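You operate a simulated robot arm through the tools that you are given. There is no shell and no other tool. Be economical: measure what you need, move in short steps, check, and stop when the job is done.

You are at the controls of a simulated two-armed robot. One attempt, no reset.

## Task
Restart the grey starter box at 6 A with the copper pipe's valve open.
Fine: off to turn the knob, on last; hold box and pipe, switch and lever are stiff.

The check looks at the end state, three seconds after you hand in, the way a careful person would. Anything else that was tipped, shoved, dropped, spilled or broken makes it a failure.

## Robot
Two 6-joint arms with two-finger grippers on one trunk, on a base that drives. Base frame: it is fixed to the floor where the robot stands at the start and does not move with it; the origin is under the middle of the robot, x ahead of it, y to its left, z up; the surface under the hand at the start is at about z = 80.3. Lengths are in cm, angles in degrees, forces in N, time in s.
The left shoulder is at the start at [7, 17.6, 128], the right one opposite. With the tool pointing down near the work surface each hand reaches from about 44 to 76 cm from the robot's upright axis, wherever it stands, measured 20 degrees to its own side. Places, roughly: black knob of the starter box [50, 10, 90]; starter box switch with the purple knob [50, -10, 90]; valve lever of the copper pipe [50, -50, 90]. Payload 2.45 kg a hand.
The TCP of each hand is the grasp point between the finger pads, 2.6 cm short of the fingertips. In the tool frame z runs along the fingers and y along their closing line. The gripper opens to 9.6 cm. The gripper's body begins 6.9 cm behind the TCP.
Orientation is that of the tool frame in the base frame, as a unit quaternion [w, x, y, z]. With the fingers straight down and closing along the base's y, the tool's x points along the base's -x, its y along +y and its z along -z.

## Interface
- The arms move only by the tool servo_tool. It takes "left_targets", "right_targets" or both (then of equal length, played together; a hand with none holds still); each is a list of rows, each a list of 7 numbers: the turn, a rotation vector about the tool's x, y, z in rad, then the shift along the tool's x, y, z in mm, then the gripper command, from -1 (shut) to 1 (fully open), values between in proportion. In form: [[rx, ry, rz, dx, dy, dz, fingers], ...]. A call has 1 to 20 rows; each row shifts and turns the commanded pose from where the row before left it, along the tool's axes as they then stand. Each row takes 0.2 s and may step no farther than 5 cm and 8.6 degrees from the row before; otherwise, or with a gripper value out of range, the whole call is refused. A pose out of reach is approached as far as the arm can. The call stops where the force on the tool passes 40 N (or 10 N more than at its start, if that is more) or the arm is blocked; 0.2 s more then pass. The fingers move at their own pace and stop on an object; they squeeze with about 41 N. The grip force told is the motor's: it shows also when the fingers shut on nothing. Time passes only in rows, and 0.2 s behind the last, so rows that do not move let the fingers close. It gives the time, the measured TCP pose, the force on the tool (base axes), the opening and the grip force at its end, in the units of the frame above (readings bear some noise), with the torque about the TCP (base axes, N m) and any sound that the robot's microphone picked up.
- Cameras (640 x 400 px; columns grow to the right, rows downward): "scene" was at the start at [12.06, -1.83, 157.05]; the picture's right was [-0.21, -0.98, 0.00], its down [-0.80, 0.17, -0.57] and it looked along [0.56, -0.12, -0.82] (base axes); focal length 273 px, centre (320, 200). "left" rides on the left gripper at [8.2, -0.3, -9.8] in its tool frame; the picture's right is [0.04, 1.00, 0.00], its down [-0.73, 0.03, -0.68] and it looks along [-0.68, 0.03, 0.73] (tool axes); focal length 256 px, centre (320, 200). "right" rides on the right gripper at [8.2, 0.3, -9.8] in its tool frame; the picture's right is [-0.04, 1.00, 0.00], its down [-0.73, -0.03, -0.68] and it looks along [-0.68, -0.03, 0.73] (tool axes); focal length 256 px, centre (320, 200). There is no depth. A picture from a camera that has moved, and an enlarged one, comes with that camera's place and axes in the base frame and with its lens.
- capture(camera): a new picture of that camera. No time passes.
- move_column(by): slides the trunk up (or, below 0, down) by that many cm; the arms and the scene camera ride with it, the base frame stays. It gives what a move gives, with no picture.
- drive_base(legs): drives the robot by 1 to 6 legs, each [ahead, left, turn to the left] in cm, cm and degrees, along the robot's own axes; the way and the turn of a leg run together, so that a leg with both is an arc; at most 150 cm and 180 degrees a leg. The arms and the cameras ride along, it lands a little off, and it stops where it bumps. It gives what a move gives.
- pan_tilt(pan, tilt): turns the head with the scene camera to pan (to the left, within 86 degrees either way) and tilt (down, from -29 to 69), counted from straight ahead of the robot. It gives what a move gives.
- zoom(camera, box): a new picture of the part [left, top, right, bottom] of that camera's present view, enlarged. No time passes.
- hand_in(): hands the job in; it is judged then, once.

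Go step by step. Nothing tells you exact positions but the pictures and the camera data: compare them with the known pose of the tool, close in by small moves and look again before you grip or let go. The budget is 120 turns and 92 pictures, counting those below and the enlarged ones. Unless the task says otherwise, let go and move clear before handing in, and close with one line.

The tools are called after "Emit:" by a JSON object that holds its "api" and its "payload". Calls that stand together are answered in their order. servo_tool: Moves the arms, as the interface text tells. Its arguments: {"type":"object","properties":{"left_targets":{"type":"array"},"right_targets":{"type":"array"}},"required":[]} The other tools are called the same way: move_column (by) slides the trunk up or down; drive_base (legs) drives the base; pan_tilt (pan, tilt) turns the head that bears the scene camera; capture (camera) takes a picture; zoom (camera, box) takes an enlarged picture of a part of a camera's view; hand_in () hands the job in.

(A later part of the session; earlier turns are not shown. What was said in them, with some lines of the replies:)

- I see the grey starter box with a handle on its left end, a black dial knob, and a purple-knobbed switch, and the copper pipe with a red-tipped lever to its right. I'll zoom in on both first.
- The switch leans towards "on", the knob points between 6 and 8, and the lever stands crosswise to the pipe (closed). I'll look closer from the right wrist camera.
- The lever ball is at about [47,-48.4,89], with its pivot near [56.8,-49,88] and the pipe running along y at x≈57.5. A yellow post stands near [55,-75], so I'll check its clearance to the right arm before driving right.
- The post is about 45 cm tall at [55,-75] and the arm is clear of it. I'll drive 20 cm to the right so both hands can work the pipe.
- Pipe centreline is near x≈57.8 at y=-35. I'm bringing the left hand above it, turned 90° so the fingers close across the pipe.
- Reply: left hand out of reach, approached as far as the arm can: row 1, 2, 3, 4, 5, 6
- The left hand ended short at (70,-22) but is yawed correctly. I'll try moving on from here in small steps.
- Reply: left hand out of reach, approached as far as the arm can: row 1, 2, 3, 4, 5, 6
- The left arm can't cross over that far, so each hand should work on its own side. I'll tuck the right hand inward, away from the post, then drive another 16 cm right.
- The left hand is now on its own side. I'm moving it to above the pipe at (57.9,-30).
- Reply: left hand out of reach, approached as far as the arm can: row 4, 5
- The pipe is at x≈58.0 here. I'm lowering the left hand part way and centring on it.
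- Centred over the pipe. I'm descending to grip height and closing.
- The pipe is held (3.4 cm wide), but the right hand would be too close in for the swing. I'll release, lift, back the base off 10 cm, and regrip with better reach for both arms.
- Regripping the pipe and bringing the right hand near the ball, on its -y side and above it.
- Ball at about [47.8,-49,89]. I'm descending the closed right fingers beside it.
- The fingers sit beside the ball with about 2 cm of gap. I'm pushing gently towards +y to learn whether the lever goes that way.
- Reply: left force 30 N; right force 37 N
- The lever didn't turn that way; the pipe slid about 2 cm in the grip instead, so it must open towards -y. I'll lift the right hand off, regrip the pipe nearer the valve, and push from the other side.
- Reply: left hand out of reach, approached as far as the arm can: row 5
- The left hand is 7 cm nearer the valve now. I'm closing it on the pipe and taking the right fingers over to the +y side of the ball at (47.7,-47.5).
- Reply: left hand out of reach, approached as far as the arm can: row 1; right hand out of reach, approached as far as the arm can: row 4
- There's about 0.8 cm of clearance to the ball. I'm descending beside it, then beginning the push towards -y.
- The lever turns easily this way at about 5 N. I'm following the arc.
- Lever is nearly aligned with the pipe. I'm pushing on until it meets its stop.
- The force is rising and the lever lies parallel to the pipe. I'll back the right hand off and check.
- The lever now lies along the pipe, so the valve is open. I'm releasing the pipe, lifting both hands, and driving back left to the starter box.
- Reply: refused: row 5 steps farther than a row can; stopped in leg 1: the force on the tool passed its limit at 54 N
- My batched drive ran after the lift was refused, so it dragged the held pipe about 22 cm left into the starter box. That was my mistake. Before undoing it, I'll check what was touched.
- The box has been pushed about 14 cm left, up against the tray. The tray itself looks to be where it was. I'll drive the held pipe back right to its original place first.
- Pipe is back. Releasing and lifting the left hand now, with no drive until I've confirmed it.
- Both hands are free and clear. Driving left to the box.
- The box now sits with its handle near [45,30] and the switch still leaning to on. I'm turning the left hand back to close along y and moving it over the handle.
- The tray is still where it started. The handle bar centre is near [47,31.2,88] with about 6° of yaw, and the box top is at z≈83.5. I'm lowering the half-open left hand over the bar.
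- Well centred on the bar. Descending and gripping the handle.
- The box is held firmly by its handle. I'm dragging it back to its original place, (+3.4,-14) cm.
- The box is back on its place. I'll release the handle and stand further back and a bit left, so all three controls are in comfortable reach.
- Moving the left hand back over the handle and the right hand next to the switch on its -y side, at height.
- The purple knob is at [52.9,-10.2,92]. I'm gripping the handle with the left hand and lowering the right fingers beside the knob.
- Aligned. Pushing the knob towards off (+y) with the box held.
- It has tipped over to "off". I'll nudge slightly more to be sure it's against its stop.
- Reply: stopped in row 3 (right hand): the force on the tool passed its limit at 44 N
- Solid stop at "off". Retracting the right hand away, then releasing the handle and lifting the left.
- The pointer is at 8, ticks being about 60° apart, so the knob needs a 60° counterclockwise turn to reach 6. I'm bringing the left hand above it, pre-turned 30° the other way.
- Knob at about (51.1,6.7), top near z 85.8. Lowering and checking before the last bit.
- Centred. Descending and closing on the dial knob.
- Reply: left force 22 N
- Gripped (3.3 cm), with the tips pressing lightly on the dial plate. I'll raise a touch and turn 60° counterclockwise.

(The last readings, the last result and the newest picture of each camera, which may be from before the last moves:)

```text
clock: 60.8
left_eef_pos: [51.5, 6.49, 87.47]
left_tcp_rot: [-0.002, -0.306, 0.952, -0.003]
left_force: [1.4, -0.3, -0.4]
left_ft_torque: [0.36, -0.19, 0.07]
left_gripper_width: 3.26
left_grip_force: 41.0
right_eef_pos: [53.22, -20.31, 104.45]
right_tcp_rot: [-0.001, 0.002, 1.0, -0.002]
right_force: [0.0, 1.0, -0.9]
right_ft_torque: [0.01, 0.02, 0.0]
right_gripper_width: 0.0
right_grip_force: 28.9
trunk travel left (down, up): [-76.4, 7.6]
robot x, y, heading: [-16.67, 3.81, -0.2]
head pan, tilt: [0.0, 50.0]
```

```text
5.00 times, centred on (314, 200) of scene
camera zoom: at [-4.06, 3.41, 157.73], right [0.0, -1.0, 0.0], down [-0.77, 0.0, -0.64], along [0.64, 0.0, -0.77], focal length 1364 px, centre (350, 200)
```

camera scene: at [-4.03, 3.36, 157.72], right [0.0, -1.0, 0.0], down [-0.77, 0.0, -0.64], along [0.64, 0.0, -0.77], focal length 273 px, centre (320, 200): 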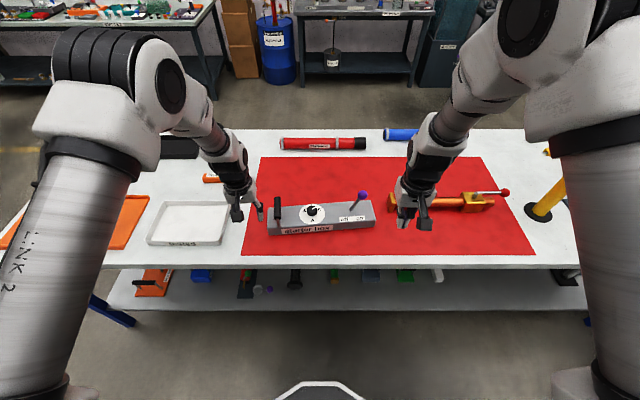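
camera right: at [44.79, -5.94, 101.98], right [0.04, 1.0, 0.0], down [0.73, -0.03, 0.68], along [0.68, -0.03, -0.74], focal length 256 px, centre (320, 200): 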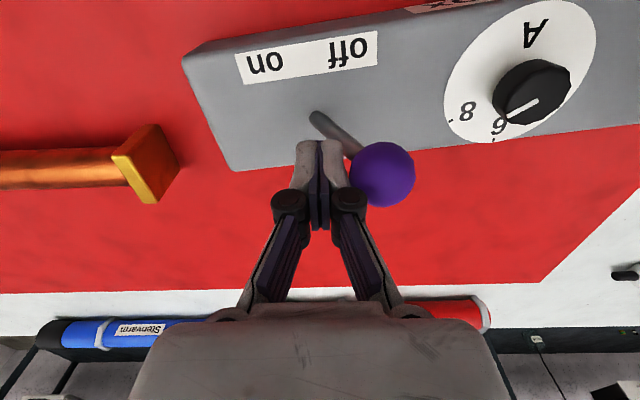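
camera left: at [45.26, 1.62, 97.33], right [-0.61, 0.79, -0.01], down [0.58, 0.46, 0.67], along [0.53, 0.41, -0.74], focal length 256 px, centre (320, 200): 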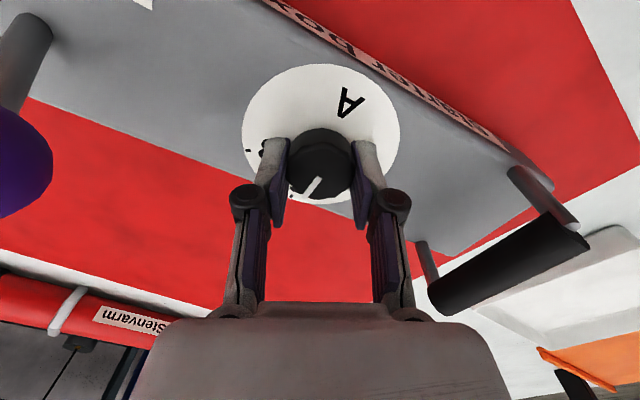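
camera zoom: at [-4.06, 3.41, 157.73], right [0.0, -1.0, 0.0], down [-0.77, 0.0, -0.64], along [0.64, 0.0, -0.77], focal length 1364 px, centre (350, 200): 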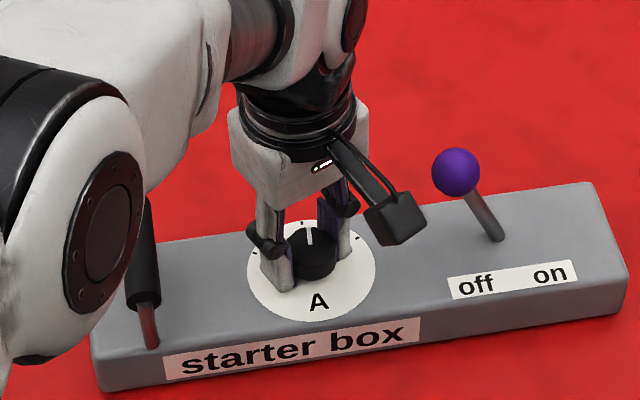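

The pointer looks at 6, though the box yawed a few degrees with the turn. I'm releasing, lifting and zooming to verify.

Emit:
{"api": "servo_tool", "payload": {"left_targets": [[0, 0, 0, 0, 0, 0, 0.1], [0, 0, 0, 0, 0, 0, 0.1], [0, 0, 0, 0, 0, -30, 0.1], [0, 0, 0, 0, 0, -45, 0.1], [0, 0, 0, 0, 0, -45, 0.1]]}}

Emit:
{"api": "zoom", "payload": {"camera": "scene", "box": [280, 180, 344, 220]}}

Emit:
{"api": "capture", "payload": {"camera": "left"}}

```text
clock: 62.0
left_eef_pos: [51.6, 6.64, 99.33]
left_tcp_rot: [-0.002, -0.305, 0.952, -0.003]
left_force: [-0.7, 0.8, 0.4]
left_ft_torque: [-0.02, -0.03, 0.0]
left_gripper_width: 5.26
left_grip_force: 0.1
right_eef_pos: [52.93, -20.34, 104.45]
right_tcp_rot: [0.0, 0.003, 1.0, -0.002]
right_force: [0.0, -0.2, -0.2]
right_ft_torque: [0.05, -0.03, -0.03]
right_gripper_width: 0.0
right_grip_force: 28.8
trunk travel left (down, up): [-76.4, 7.6]
robot x, y, heading: [-16.71, 4.08, -0.3]
head pan, tilt: [0.0, 50.0]
```

```text
10.00 times, centred on (312, 200) of scene
camera zoom: at [-4.2, 3.39, 157.73], right [0.0, -1.0, 0.0], down [-0.77, 0.0, -0.64], along [0.64, 0.0, -0.77], focal length 2727 px, centre (400, 200)
```

zoom: 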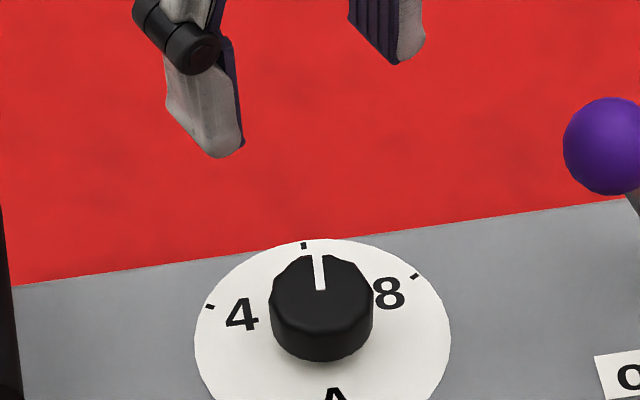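

```text
27 pictures are left
camera left: at [45.26, 1.76, 109.18], right [-0.61, 0.79, 0.0], down [0.58, 0.46, 0.67], along [0.54, 0.41, -0.74], focal length 256 px, centre (320, 200)
```

left: 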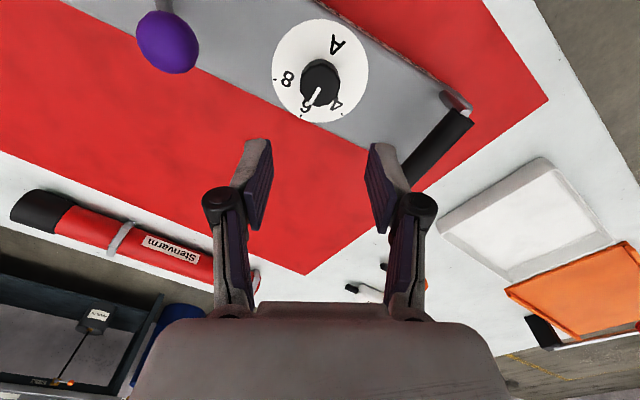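

Emit:
{"api": "zoom", "payload": {"camera": "left", "box": [264, 10, 376, 130]}}

```text
3.33 times, centred on (320, 70) of left
camera zoom: at [45.26, 1.76, 109.18], right [-0.61, 0.79, 0.0], down [0.58, 0.46, 0.67], along [0.54, 0.41, -0.74], focal length 853 px, centre (320, 633)
```

zoom: 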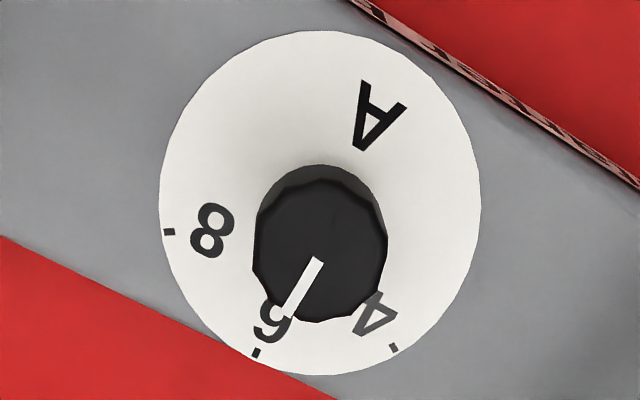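

The pointer sits about 4° short of the 6 tick, on the 8 side. A small correction is worth it, so I'm regripping and turning about 6° more.

Emit:
{"api": "servo_tool", "payload": {"left_targets": [[0, 0, 0, 0, 0, 45, 0.1], [0, 0, 0, 0, 0, 45, 0.1], [0, 0, 0, 0, 0, 28, 0.1], [0, 0, 0, 0, 0, 0, -1], [0, 0, 0, 0, 0, 0, -1], [0, 0, 0, 0, 0, 0, -1], [0, 0, -0.05, 0, 0, 0, -1], [0, 0, -0.055, 0, 0, 0, -1], [0, 0, 0, 0, 0, 0, -1], [0, 0, 0, 0, 0, 0, 0.1], [0, 0, 0, 0, 0, 0, 0.1], [0, 0, 0, 0, 0, -30, 0.1], [0, 0, 0, 0, 0, -45, 0.1], [0, 0, 0, 0, 0, -45, 0.1]]}}

Emit:
{"api": "zoom", "payload": {"camera": "left", "box": [264, 10, 376, 130]}}

Emit:
{"api": "capture", "payload": {"camera": "scene"}}

```text
clock: 65.0
left_eef_pos: [51.61, 6.71, 99.76]
left_tcp_rot: [-0.002, -0.355, 0.935, -0.003]
left_force: [-0.1, -0.2, 0.8]
left_ft_torque: [0.01, 0.01, -0.01]
left_gripper_width: 5.28
left_grip_force: 0.1
right_eef_pos: [53.06, -20.18, 104.4]
right_tcp_rot: [0.0, 0.002, 1.0, -0.002]
right_force: [-0.7, -1.2, 0.1]
right_ft_torque: [-0.02, -0.03, 0.01]
right_gripper_width: 0.01
right_grip_force: 28.8
trunk travel left (down, up): [-76.4, 7.6]
robot x, y, heading: [-16.65, 3.69, -0.1]
head pan, tilt: [0.0, 50.0]
```

```text
3.33 times, centred on (320, 70) of left
camera zoom: at [45.8, 1.19, 109.65], right [-0.69, 0.72, 0.0], down [0.53, 0.51, 0.67], along [0.49, 0.46, -0.74], focal length 853 px, centre (320, 633)
```

zoom: 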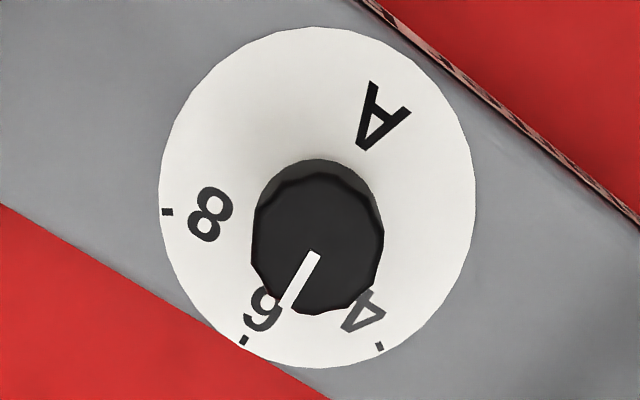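

```text
24 pictures are left
camera scene: at [-4.2, 3.4, 157.73], right [0.0, -1.0, 0.0], down [-0.77, 0.0, -0.64], along [0.64, 0.0, -0.77], focal length 273 px, centre (320, 200)
```

scene: 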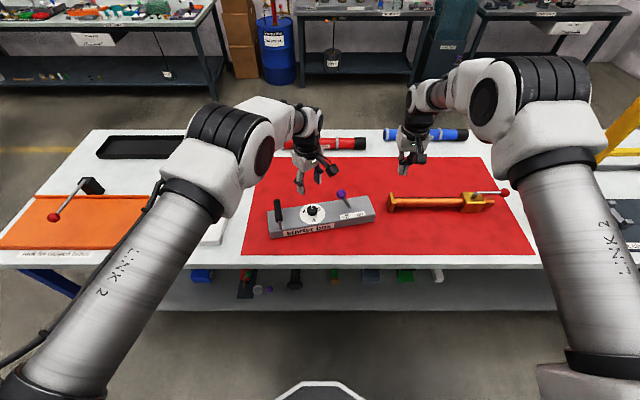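

The pointer now lines up with the 6 tick. Next the left hand goes back over the handle, and the right prepares for the other side of the switch.

Emit:
{"api": "servo_tool", "payload": {"left_targets": [[0, 0, 0.1445, 0, 0, 0, 0], [0, 0, 0.1445, 0, 0, 0, 0], [0, 0, 0.1445, 0, 0, 0, 0], [0, 0, 0.1445, 0, 0, 0, 0], [0, 0, 0, 1, 36, 0, 0], [0, 0, 0, 1, 36, 0, 0], [0, 0, 0, 0, 36, 0, 0], [0, 0, 0, 0, 0, 0, 0]]}}

Emit:
{"api": "capture", "payload": {"camera": "left"}}

Emit:
{"api": "zoom", "payload": {"camera": "scene", "box": [240, 160, 400, 260]}}

```text
clock: 66.8
left_eef_pos: [49.78, 17.47, 99.63]
left_tcp_rot: [-0.002, -0.073, 0.997, -0.004]
left_force: [0.6, 0.8, -0.7]
left_ft_torque: [0.02, 0.01, 0.0]
left_gripper_width: 4.8
left_grip_force: 0.0
right_eef_pos: [53.1, -20.39, 104.47]
right_tcp_rot: [-0.001, 0.004, 1.0, -0.002]
right_force: [0.2, -0.1, 1.0]
right_ft_torque: [-0.01, 0.02, 0.0]
right_gripper_width: 0.0
right_grip_force: 28.5
trunk travel left (down, up): [-76.4, 7.6]
robot x, y, heading: [-17.03, 3.79, -0.0]
head pan, tilt: [0.0, 50.0]
```

```text
23 pictures are left
camera left: at [41.94, 16.08, 109.57], right [-0.19, 0.98, -0.01], down [0.72, 0.14, 0.68], along [0.67, 0.12, -0.74], focal length 256 px, centre (320, 200)
```

left: 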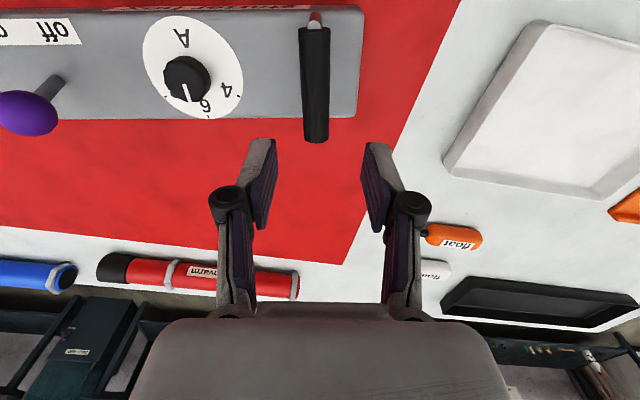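

```text
4.00 times, centred on (320, 210) of scene
camera zoom: at [-4.08, 3.35, 157.73], right [0.0, -1.0, 0.0], down [-0.77, 0.0, -0.64], along [0.64, 0.0, -0.77], focal length 1091 px, centre (320, 160)
```

zoom: 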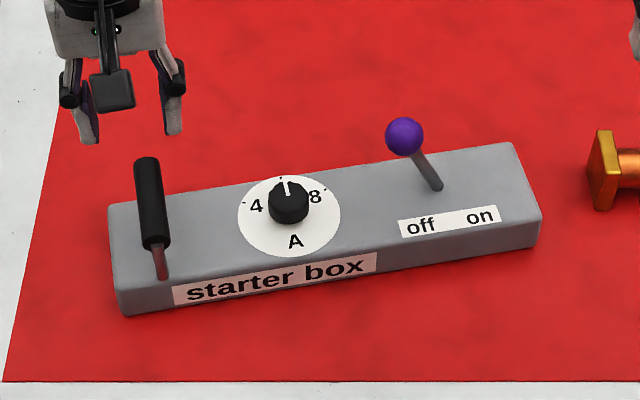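

I'm gripping the handle at about (49.1,16.8), and moving the right fingers over to the +y side of the purple knob at (53.4,-3.4).

Emit:
{"api": "servo_tool", "payload": {"left_targets": [[0, 0, 0, 7, -5, 30, 0], [0, 0, 0, 0, 0, 40, 0], [0, 0, 0, 0, 0, 42, 0], [0, 0, 0, 0, 0, 0, -1], [0, 0, 0, 0, 0, 0, -1], [0, 0, 0, 0, 0, 0, -1]], "right_targets": [[0, 0, 0, -1, 42, 0, -1], [0, 0, 0, -1, 42, 0, -1], [0, 0, 0, 0, 42, 0, -1], [0, 0, 0, 0, 42, 0, -1], [0, 0, 0, 0, 43, 0, -1], [0, 0, 0, 0, 0, 20, -1]]}}

Emit:
{"api": "capture", "payload": {"camera": "right"}}

Emit:
{"api": "zoom", "payload": {"camera": "scene", "box": [240, 160, 400, 260]}}

```text
clock: 68.2
left_eef_pos: [49.39, 16.6, 88.27]
left_tcp_rot: [-0.002, -0.073, 0.997, -0.004]
left_force: [0.1, 0.4, 0.4]
left_ft_torque: [-0.03, -0.19, 0.21]
left_gripper_width: 1.96
left_grip_force: 40.9
right_eef_pos: [53.15, 1.0, 102.32]
right_tcp_rot: [-0.001, 0.003, 1.0, -0.001]
right_force: [0.7, -0.1, 0.5]
right_ft_torque: [-0.03, 0.03, -0.02]
right_gripper_width: 0.01
right_grip_force: 28.1
trunk travel left (down, up): [-76.4, 7.6]
robot x, y, heading: [-16.73, 3.91, 0.0]
head pan, tilt: [0.0, 50.0]
```

```text
21 pictures are left
camera right: at [45.13, 1.29, 112.01], right [0.05, 1.0, 0.0], down [0.73, -0.03, 0.68], along [0.68, -0.03, -0.74], focal length 256 px, centre (320, 200)
```

right: 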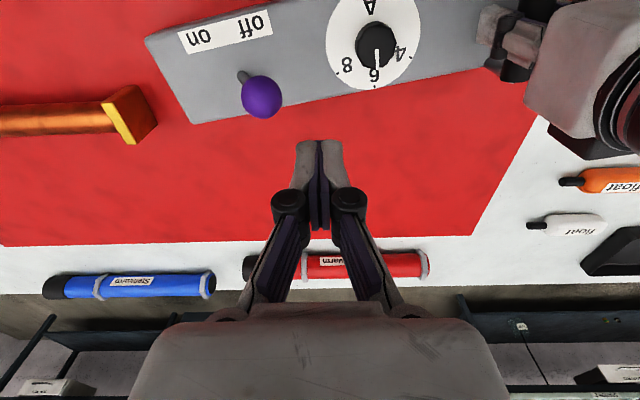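

```text
4.00 times, centred on (320, 210) of scene
camera zoom: at [-4.01, 3.37, 157.73], right [0.0, -1.0, 0.0], down [-0.77, 0.0, -0.64], along [0.64, 0.0, -0.77], focal length 1091 px, centre (320, 160)
```

zoom: 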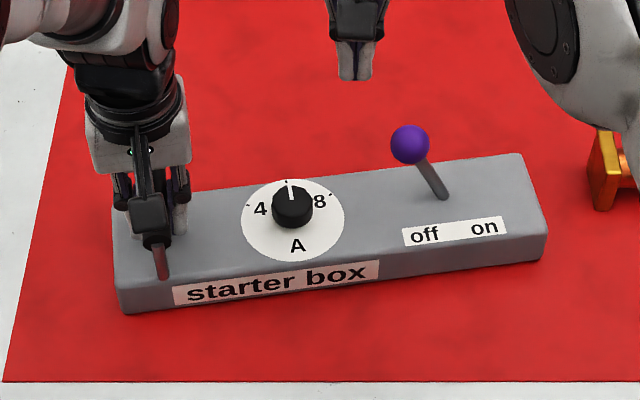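

Knob at (52.7,-3.75,91.5). I'm descending beside it, then pushing to "on".

Emit:
{"api": "servo_tool", "payload": {"right_targets": [[0, 0, 0, 3, 0, 35, -1], [0, 0, 0, 0, 0, 35, -1], [0, 0, 0, 0, 0, 32, -1]]}}

Emit:
{"api": "servo_tool", "payload": {"right_targets": [[0, 0, 0, 0, -12, 0, -1], [0, 0, 0, -1, -10, 0, -1], [0, 0, 0, -1, -8, 0, -1], [0, 0, 0, -1, -8, 0, -1], [0, 0, 0, -1, -8, 0, -1], [0, 0, 0, -1, -8, 0, -1], [0, 0, 0, -1, -8, 0, -1], [0, 0, 0, -1, -8, 0, -1]]}}

Emit:
{"api": "zoom", "payload": {"camera": "scene", "box": [240, 160, 400, 260]}}

```text
clock: 69.0
left_eef_pos: [49.37, 16.71, 88.43]
left_tcp_rot: [-0.002, -0.073, 0.997, -0.003]
left_force: [-0.2, 0.7, -0.1]
left_ft_torque: [0.13, -0.13, 0.14]
left_gripper_width: 2.02
left_grip_force: 40.6
right_eef_pos: [53.11, 0.76, 92.09]
right_tcp_rot: [0.0, 0.003, 1.0, -0.001]
right_force: [0.1, -0.5, 0.0]
right_ft_torque: [-0.03, 0.0, 0.02]
right_gripper_width: 0.0
right_grip_force: 28.5
trunk travel left (down, up): [-76.4, 7.6]
robot x, y, heading: [-16.69, 4.06, -0.0]
head pan, tilt: [0.0, 50.0]
```

```text
clock: 70.8
left_eef_pos: [49.25, 16.78, 88.45]
left_tcp_rot: [-0.001, -0.073, 0.997, -0.004]
left_force: [0.3, -3.3, 0.9]
left_ft_torque: [0.0, 0.16, -0.1]
left_gripper_width: 1.97
left_grip_force: 41.1
right_eef_pos: [53.65, -6.1, 92.03]
right_tcp_rot: [-0.001, 0.002, 1.0, -0.002]
right_force: [-0.8, 3.7, -1.1]
right_ft_torque: [-0.03, 0.01, -0.01]
right_gripper_width: 0.01
right_grip_force: 28.7
trunk travel left (down, up): [-76.4, 7.6]
robot x, y, heading: [-16.68, 3.99, 0.1]
head pan, tilt: [0.0, 50.0]
```

```text
4.00 times, centred on (320, 210) of scene
camera zoom: at [-4.05, 3.41, 157.72], right [0.0, -1.0, 0.0], down [-0.77, 0.0, -0.64], along [0.64, 0.0, -0.77], focal length 1091 px, centre (320, 160)
```

zoom: 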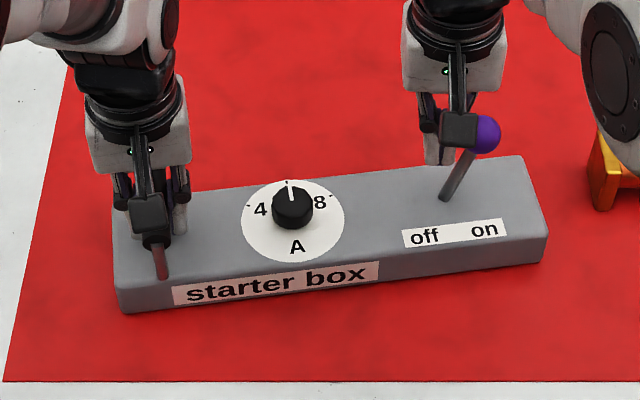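

Now leaning to "on". I'm pushing on in small steps until it meets its stop.

Emit:
{"api": "servo_tool", "payload": {"right_targets": [[0, 0, 0, -1, -4, 0, -1], [0, 0, 0, 0, -4, 0, -1], [0, 0, 0, -1, -3, 0, -1], [0, 0, 0, 0, -3, 0, -1], [0, 0, 0, 0, -3, 0, -1]]}}

Emit:
{"api": "capture", "payload": {"camera": "right"}}

```text
clock: 72.0
left_eef_pos: [49.31, 16.47, 88.4]
left_tcp_rot: [0.001, -0.072, 0.997, -0.005]
left_force: [4.3, -38.8, 0.7]
left_ft_torque: [0.4, 0.01, -0.57]
left_gripper_width: 1.98
left_grip_force: 41.0
right_eef_pos: [53.73, -7.66, 92.12]
right_tcp_rot: [0.0, 0.002, 1.0, 0.0]
right_force: [-1.6, 39.2, -1.7]
right_ft_torque: [-0.03, -0.02, -0.07]
right_gripper_width: 0.0
right_grip_force: 28.6
trunk travel left (down, up): [-76.4, 7.6]
robot x, y, heading: [-16.7, 3.83, -0.3]
head pan, tilt: [0.0, 50.0]
```

```text
18 pictures are left
camera right: at [45.57, -7.31, 101.84], right [0.04, 1.0, 0.0], down [0.73, -0.03, 0.68], along [0.68, -0.03, -0.73], focal length 256 px, centre (320, 200)
```

right: 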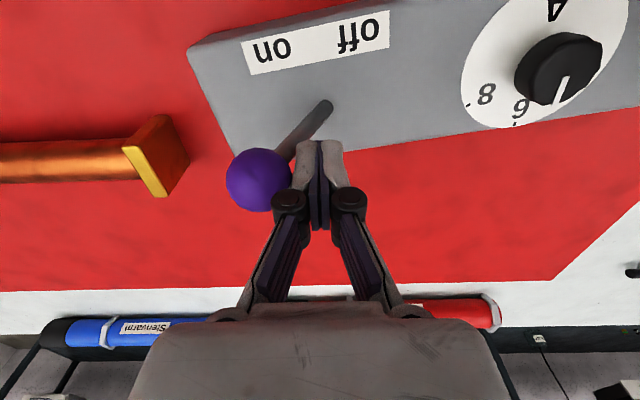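

It's against the "on" stop (39 N). I'm backing the right hand off and up, then releasing the handle and lifting clear.

Emit:
{"api": "servo_tool", "payload": {"left_targets": [[0, 0, 0, 0, 0, 0, -1], [0, 0, 0, 0, 0, 0, -1], [0, 0, 0, 0, 0, 0, -1], [0, 0, 0, 0, 0, 0, 0], [0, 0, 0, 0, 0, 0, 0], [0, 0, 0, 0, 0, -45, 0], [0, 0, 0, 0, 0, -45, 0], [0, 0, 0, 0, 0, -45, 0], [0, 0, 0, 0, 0, -45, 0]], "right_targets": [[0, 0, 0, 0, 12, 0, -1], [0, 0, 0, 0, 0, -40, -1], [0, 0, 0, 0, 0, -40, -1], [0, 0, 0, 0, 0, -40, -1], [0, 0, 0, 0, 0, -40, -1], [0, 0, 0, 40, -20, 0, -1], [0, 0, 0, 40, -20, 0, -1], [0, 0, 0, 30, -20, 0, -1], [0, 0, 0, 0, -30, 0, -1]]}}

Emit:
{"api": "capture", "payload": {"camera": "scene"}}

Emit:
{"api": "zoom", "payload": {"camera": "scene", "box": [250, 170, 390, 258]}}

```text
clock: 74.0
left_eef_pos: [49.08, 16.58, 106.53]
left_tcp_rot: [0.0, -0.074, 0.997, -0.002]
left_force: [0.0, -0.1, 0.0]
left_ft_torque: [0.02, 0.02, 0.01]
left_gripper_width: 4.81
left_grip_force: 0.1
right_eef_pos: [42.51, -15.76, 108.26]
right_tcp_rot: [0.001, 0.005, 1.0, -0.001]
right_force: [-0.4, -0.3, 0.7]
right_ft_torque: [0.0, -0.01, -0.04]
right_gripper_width: 0.0
right_grip_force: 28.4
trunk travel left (down, up): [-76.4, 7.6]
robot x, y, heading: [-17.0, 3.84, -0.3]
head pan, tilt: [0.0, 50.0]
```

```text
17 pictures are left
camera scene: at [-4.21, 3.1, 157.74], right [0.0, -1.0, 0.0], down [-0.77, 0.0, -0.64], along [0.64, 0.0, -0.77], focal length 273 px, centre (320, 200)
```

scene: 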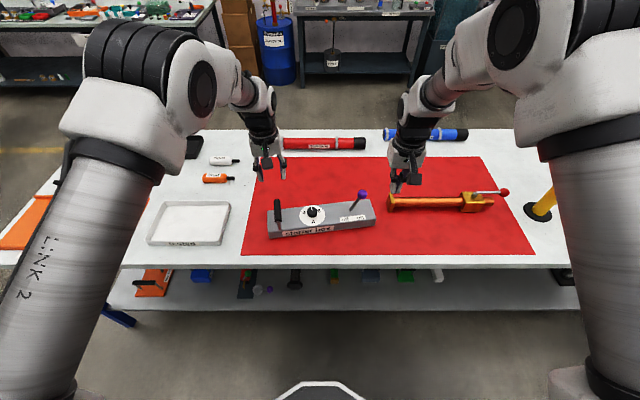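

```text
4.55 times, centred on (320, 214) of scene
camera zoom: at [-4.21, 3.1, 157.74], right [0.0, -1.0, 0.0], down [-0.77, 0.0, -0.64], along [0.64, 0.0, -0.77], focal length 1240 px, centre (320, 136)
```

zoom: 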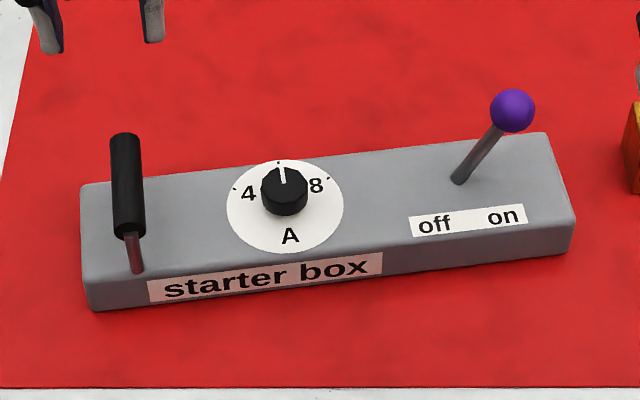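

The box is at 6 A and on, and the tray's position matches the start within measuring error. One last look at the valve and the rest of the table.

Emit:
{"api": "zoom", "payload": {"camera": "scene", "box": [370, 150, 560, 250]}}

Emit:
{"api": "capture", "payload": {"camera": "right"}}

```text
3.37 times, centred on (465, 200) of scene
camera zoom: at [-4.21, 3.1, 157.74], right [0.0, -1.0, 0.0], down [-0.77, 0.0, -0.64], along [0.64, 0.0, -0.77], focal length 919 px, centre (-168, 200)
```

zoom: 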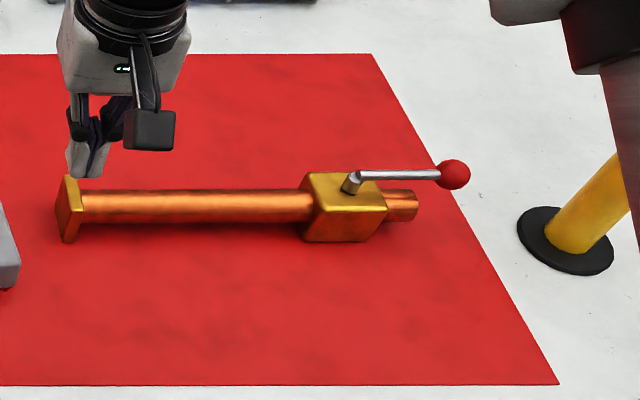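

```text
14 pictures are left
camera right: at [34.43, -15.35, 117.96], right [0.05, 1.0, 0.0], down [0.73, -0.03, 0.68], along [0.68, -0.03, -0.73], focal length 256 px, centre (320, 200)
```

right: 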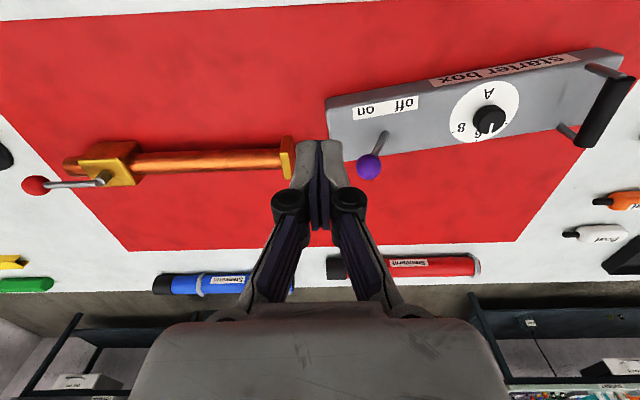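

The lever lies along the pipe, the dial reads 6, the switch is on, and both hands are clear. Handing in.

Emit:
{"api": "hand_in", "payload": {}}

```text
The job is handed in.
```

The starter box is restarted at 6 A: switched off, set to 6, then switched on last, with the copper pipe's valve already open. Partway through I dragged the held pipe into the box by mistake, which pushed the box against the "tested" tray. I moved pipe and box back to about where they were, with the box turned a few degrees more; in the pictures the tray looks unmoved, to within about 1 cm.
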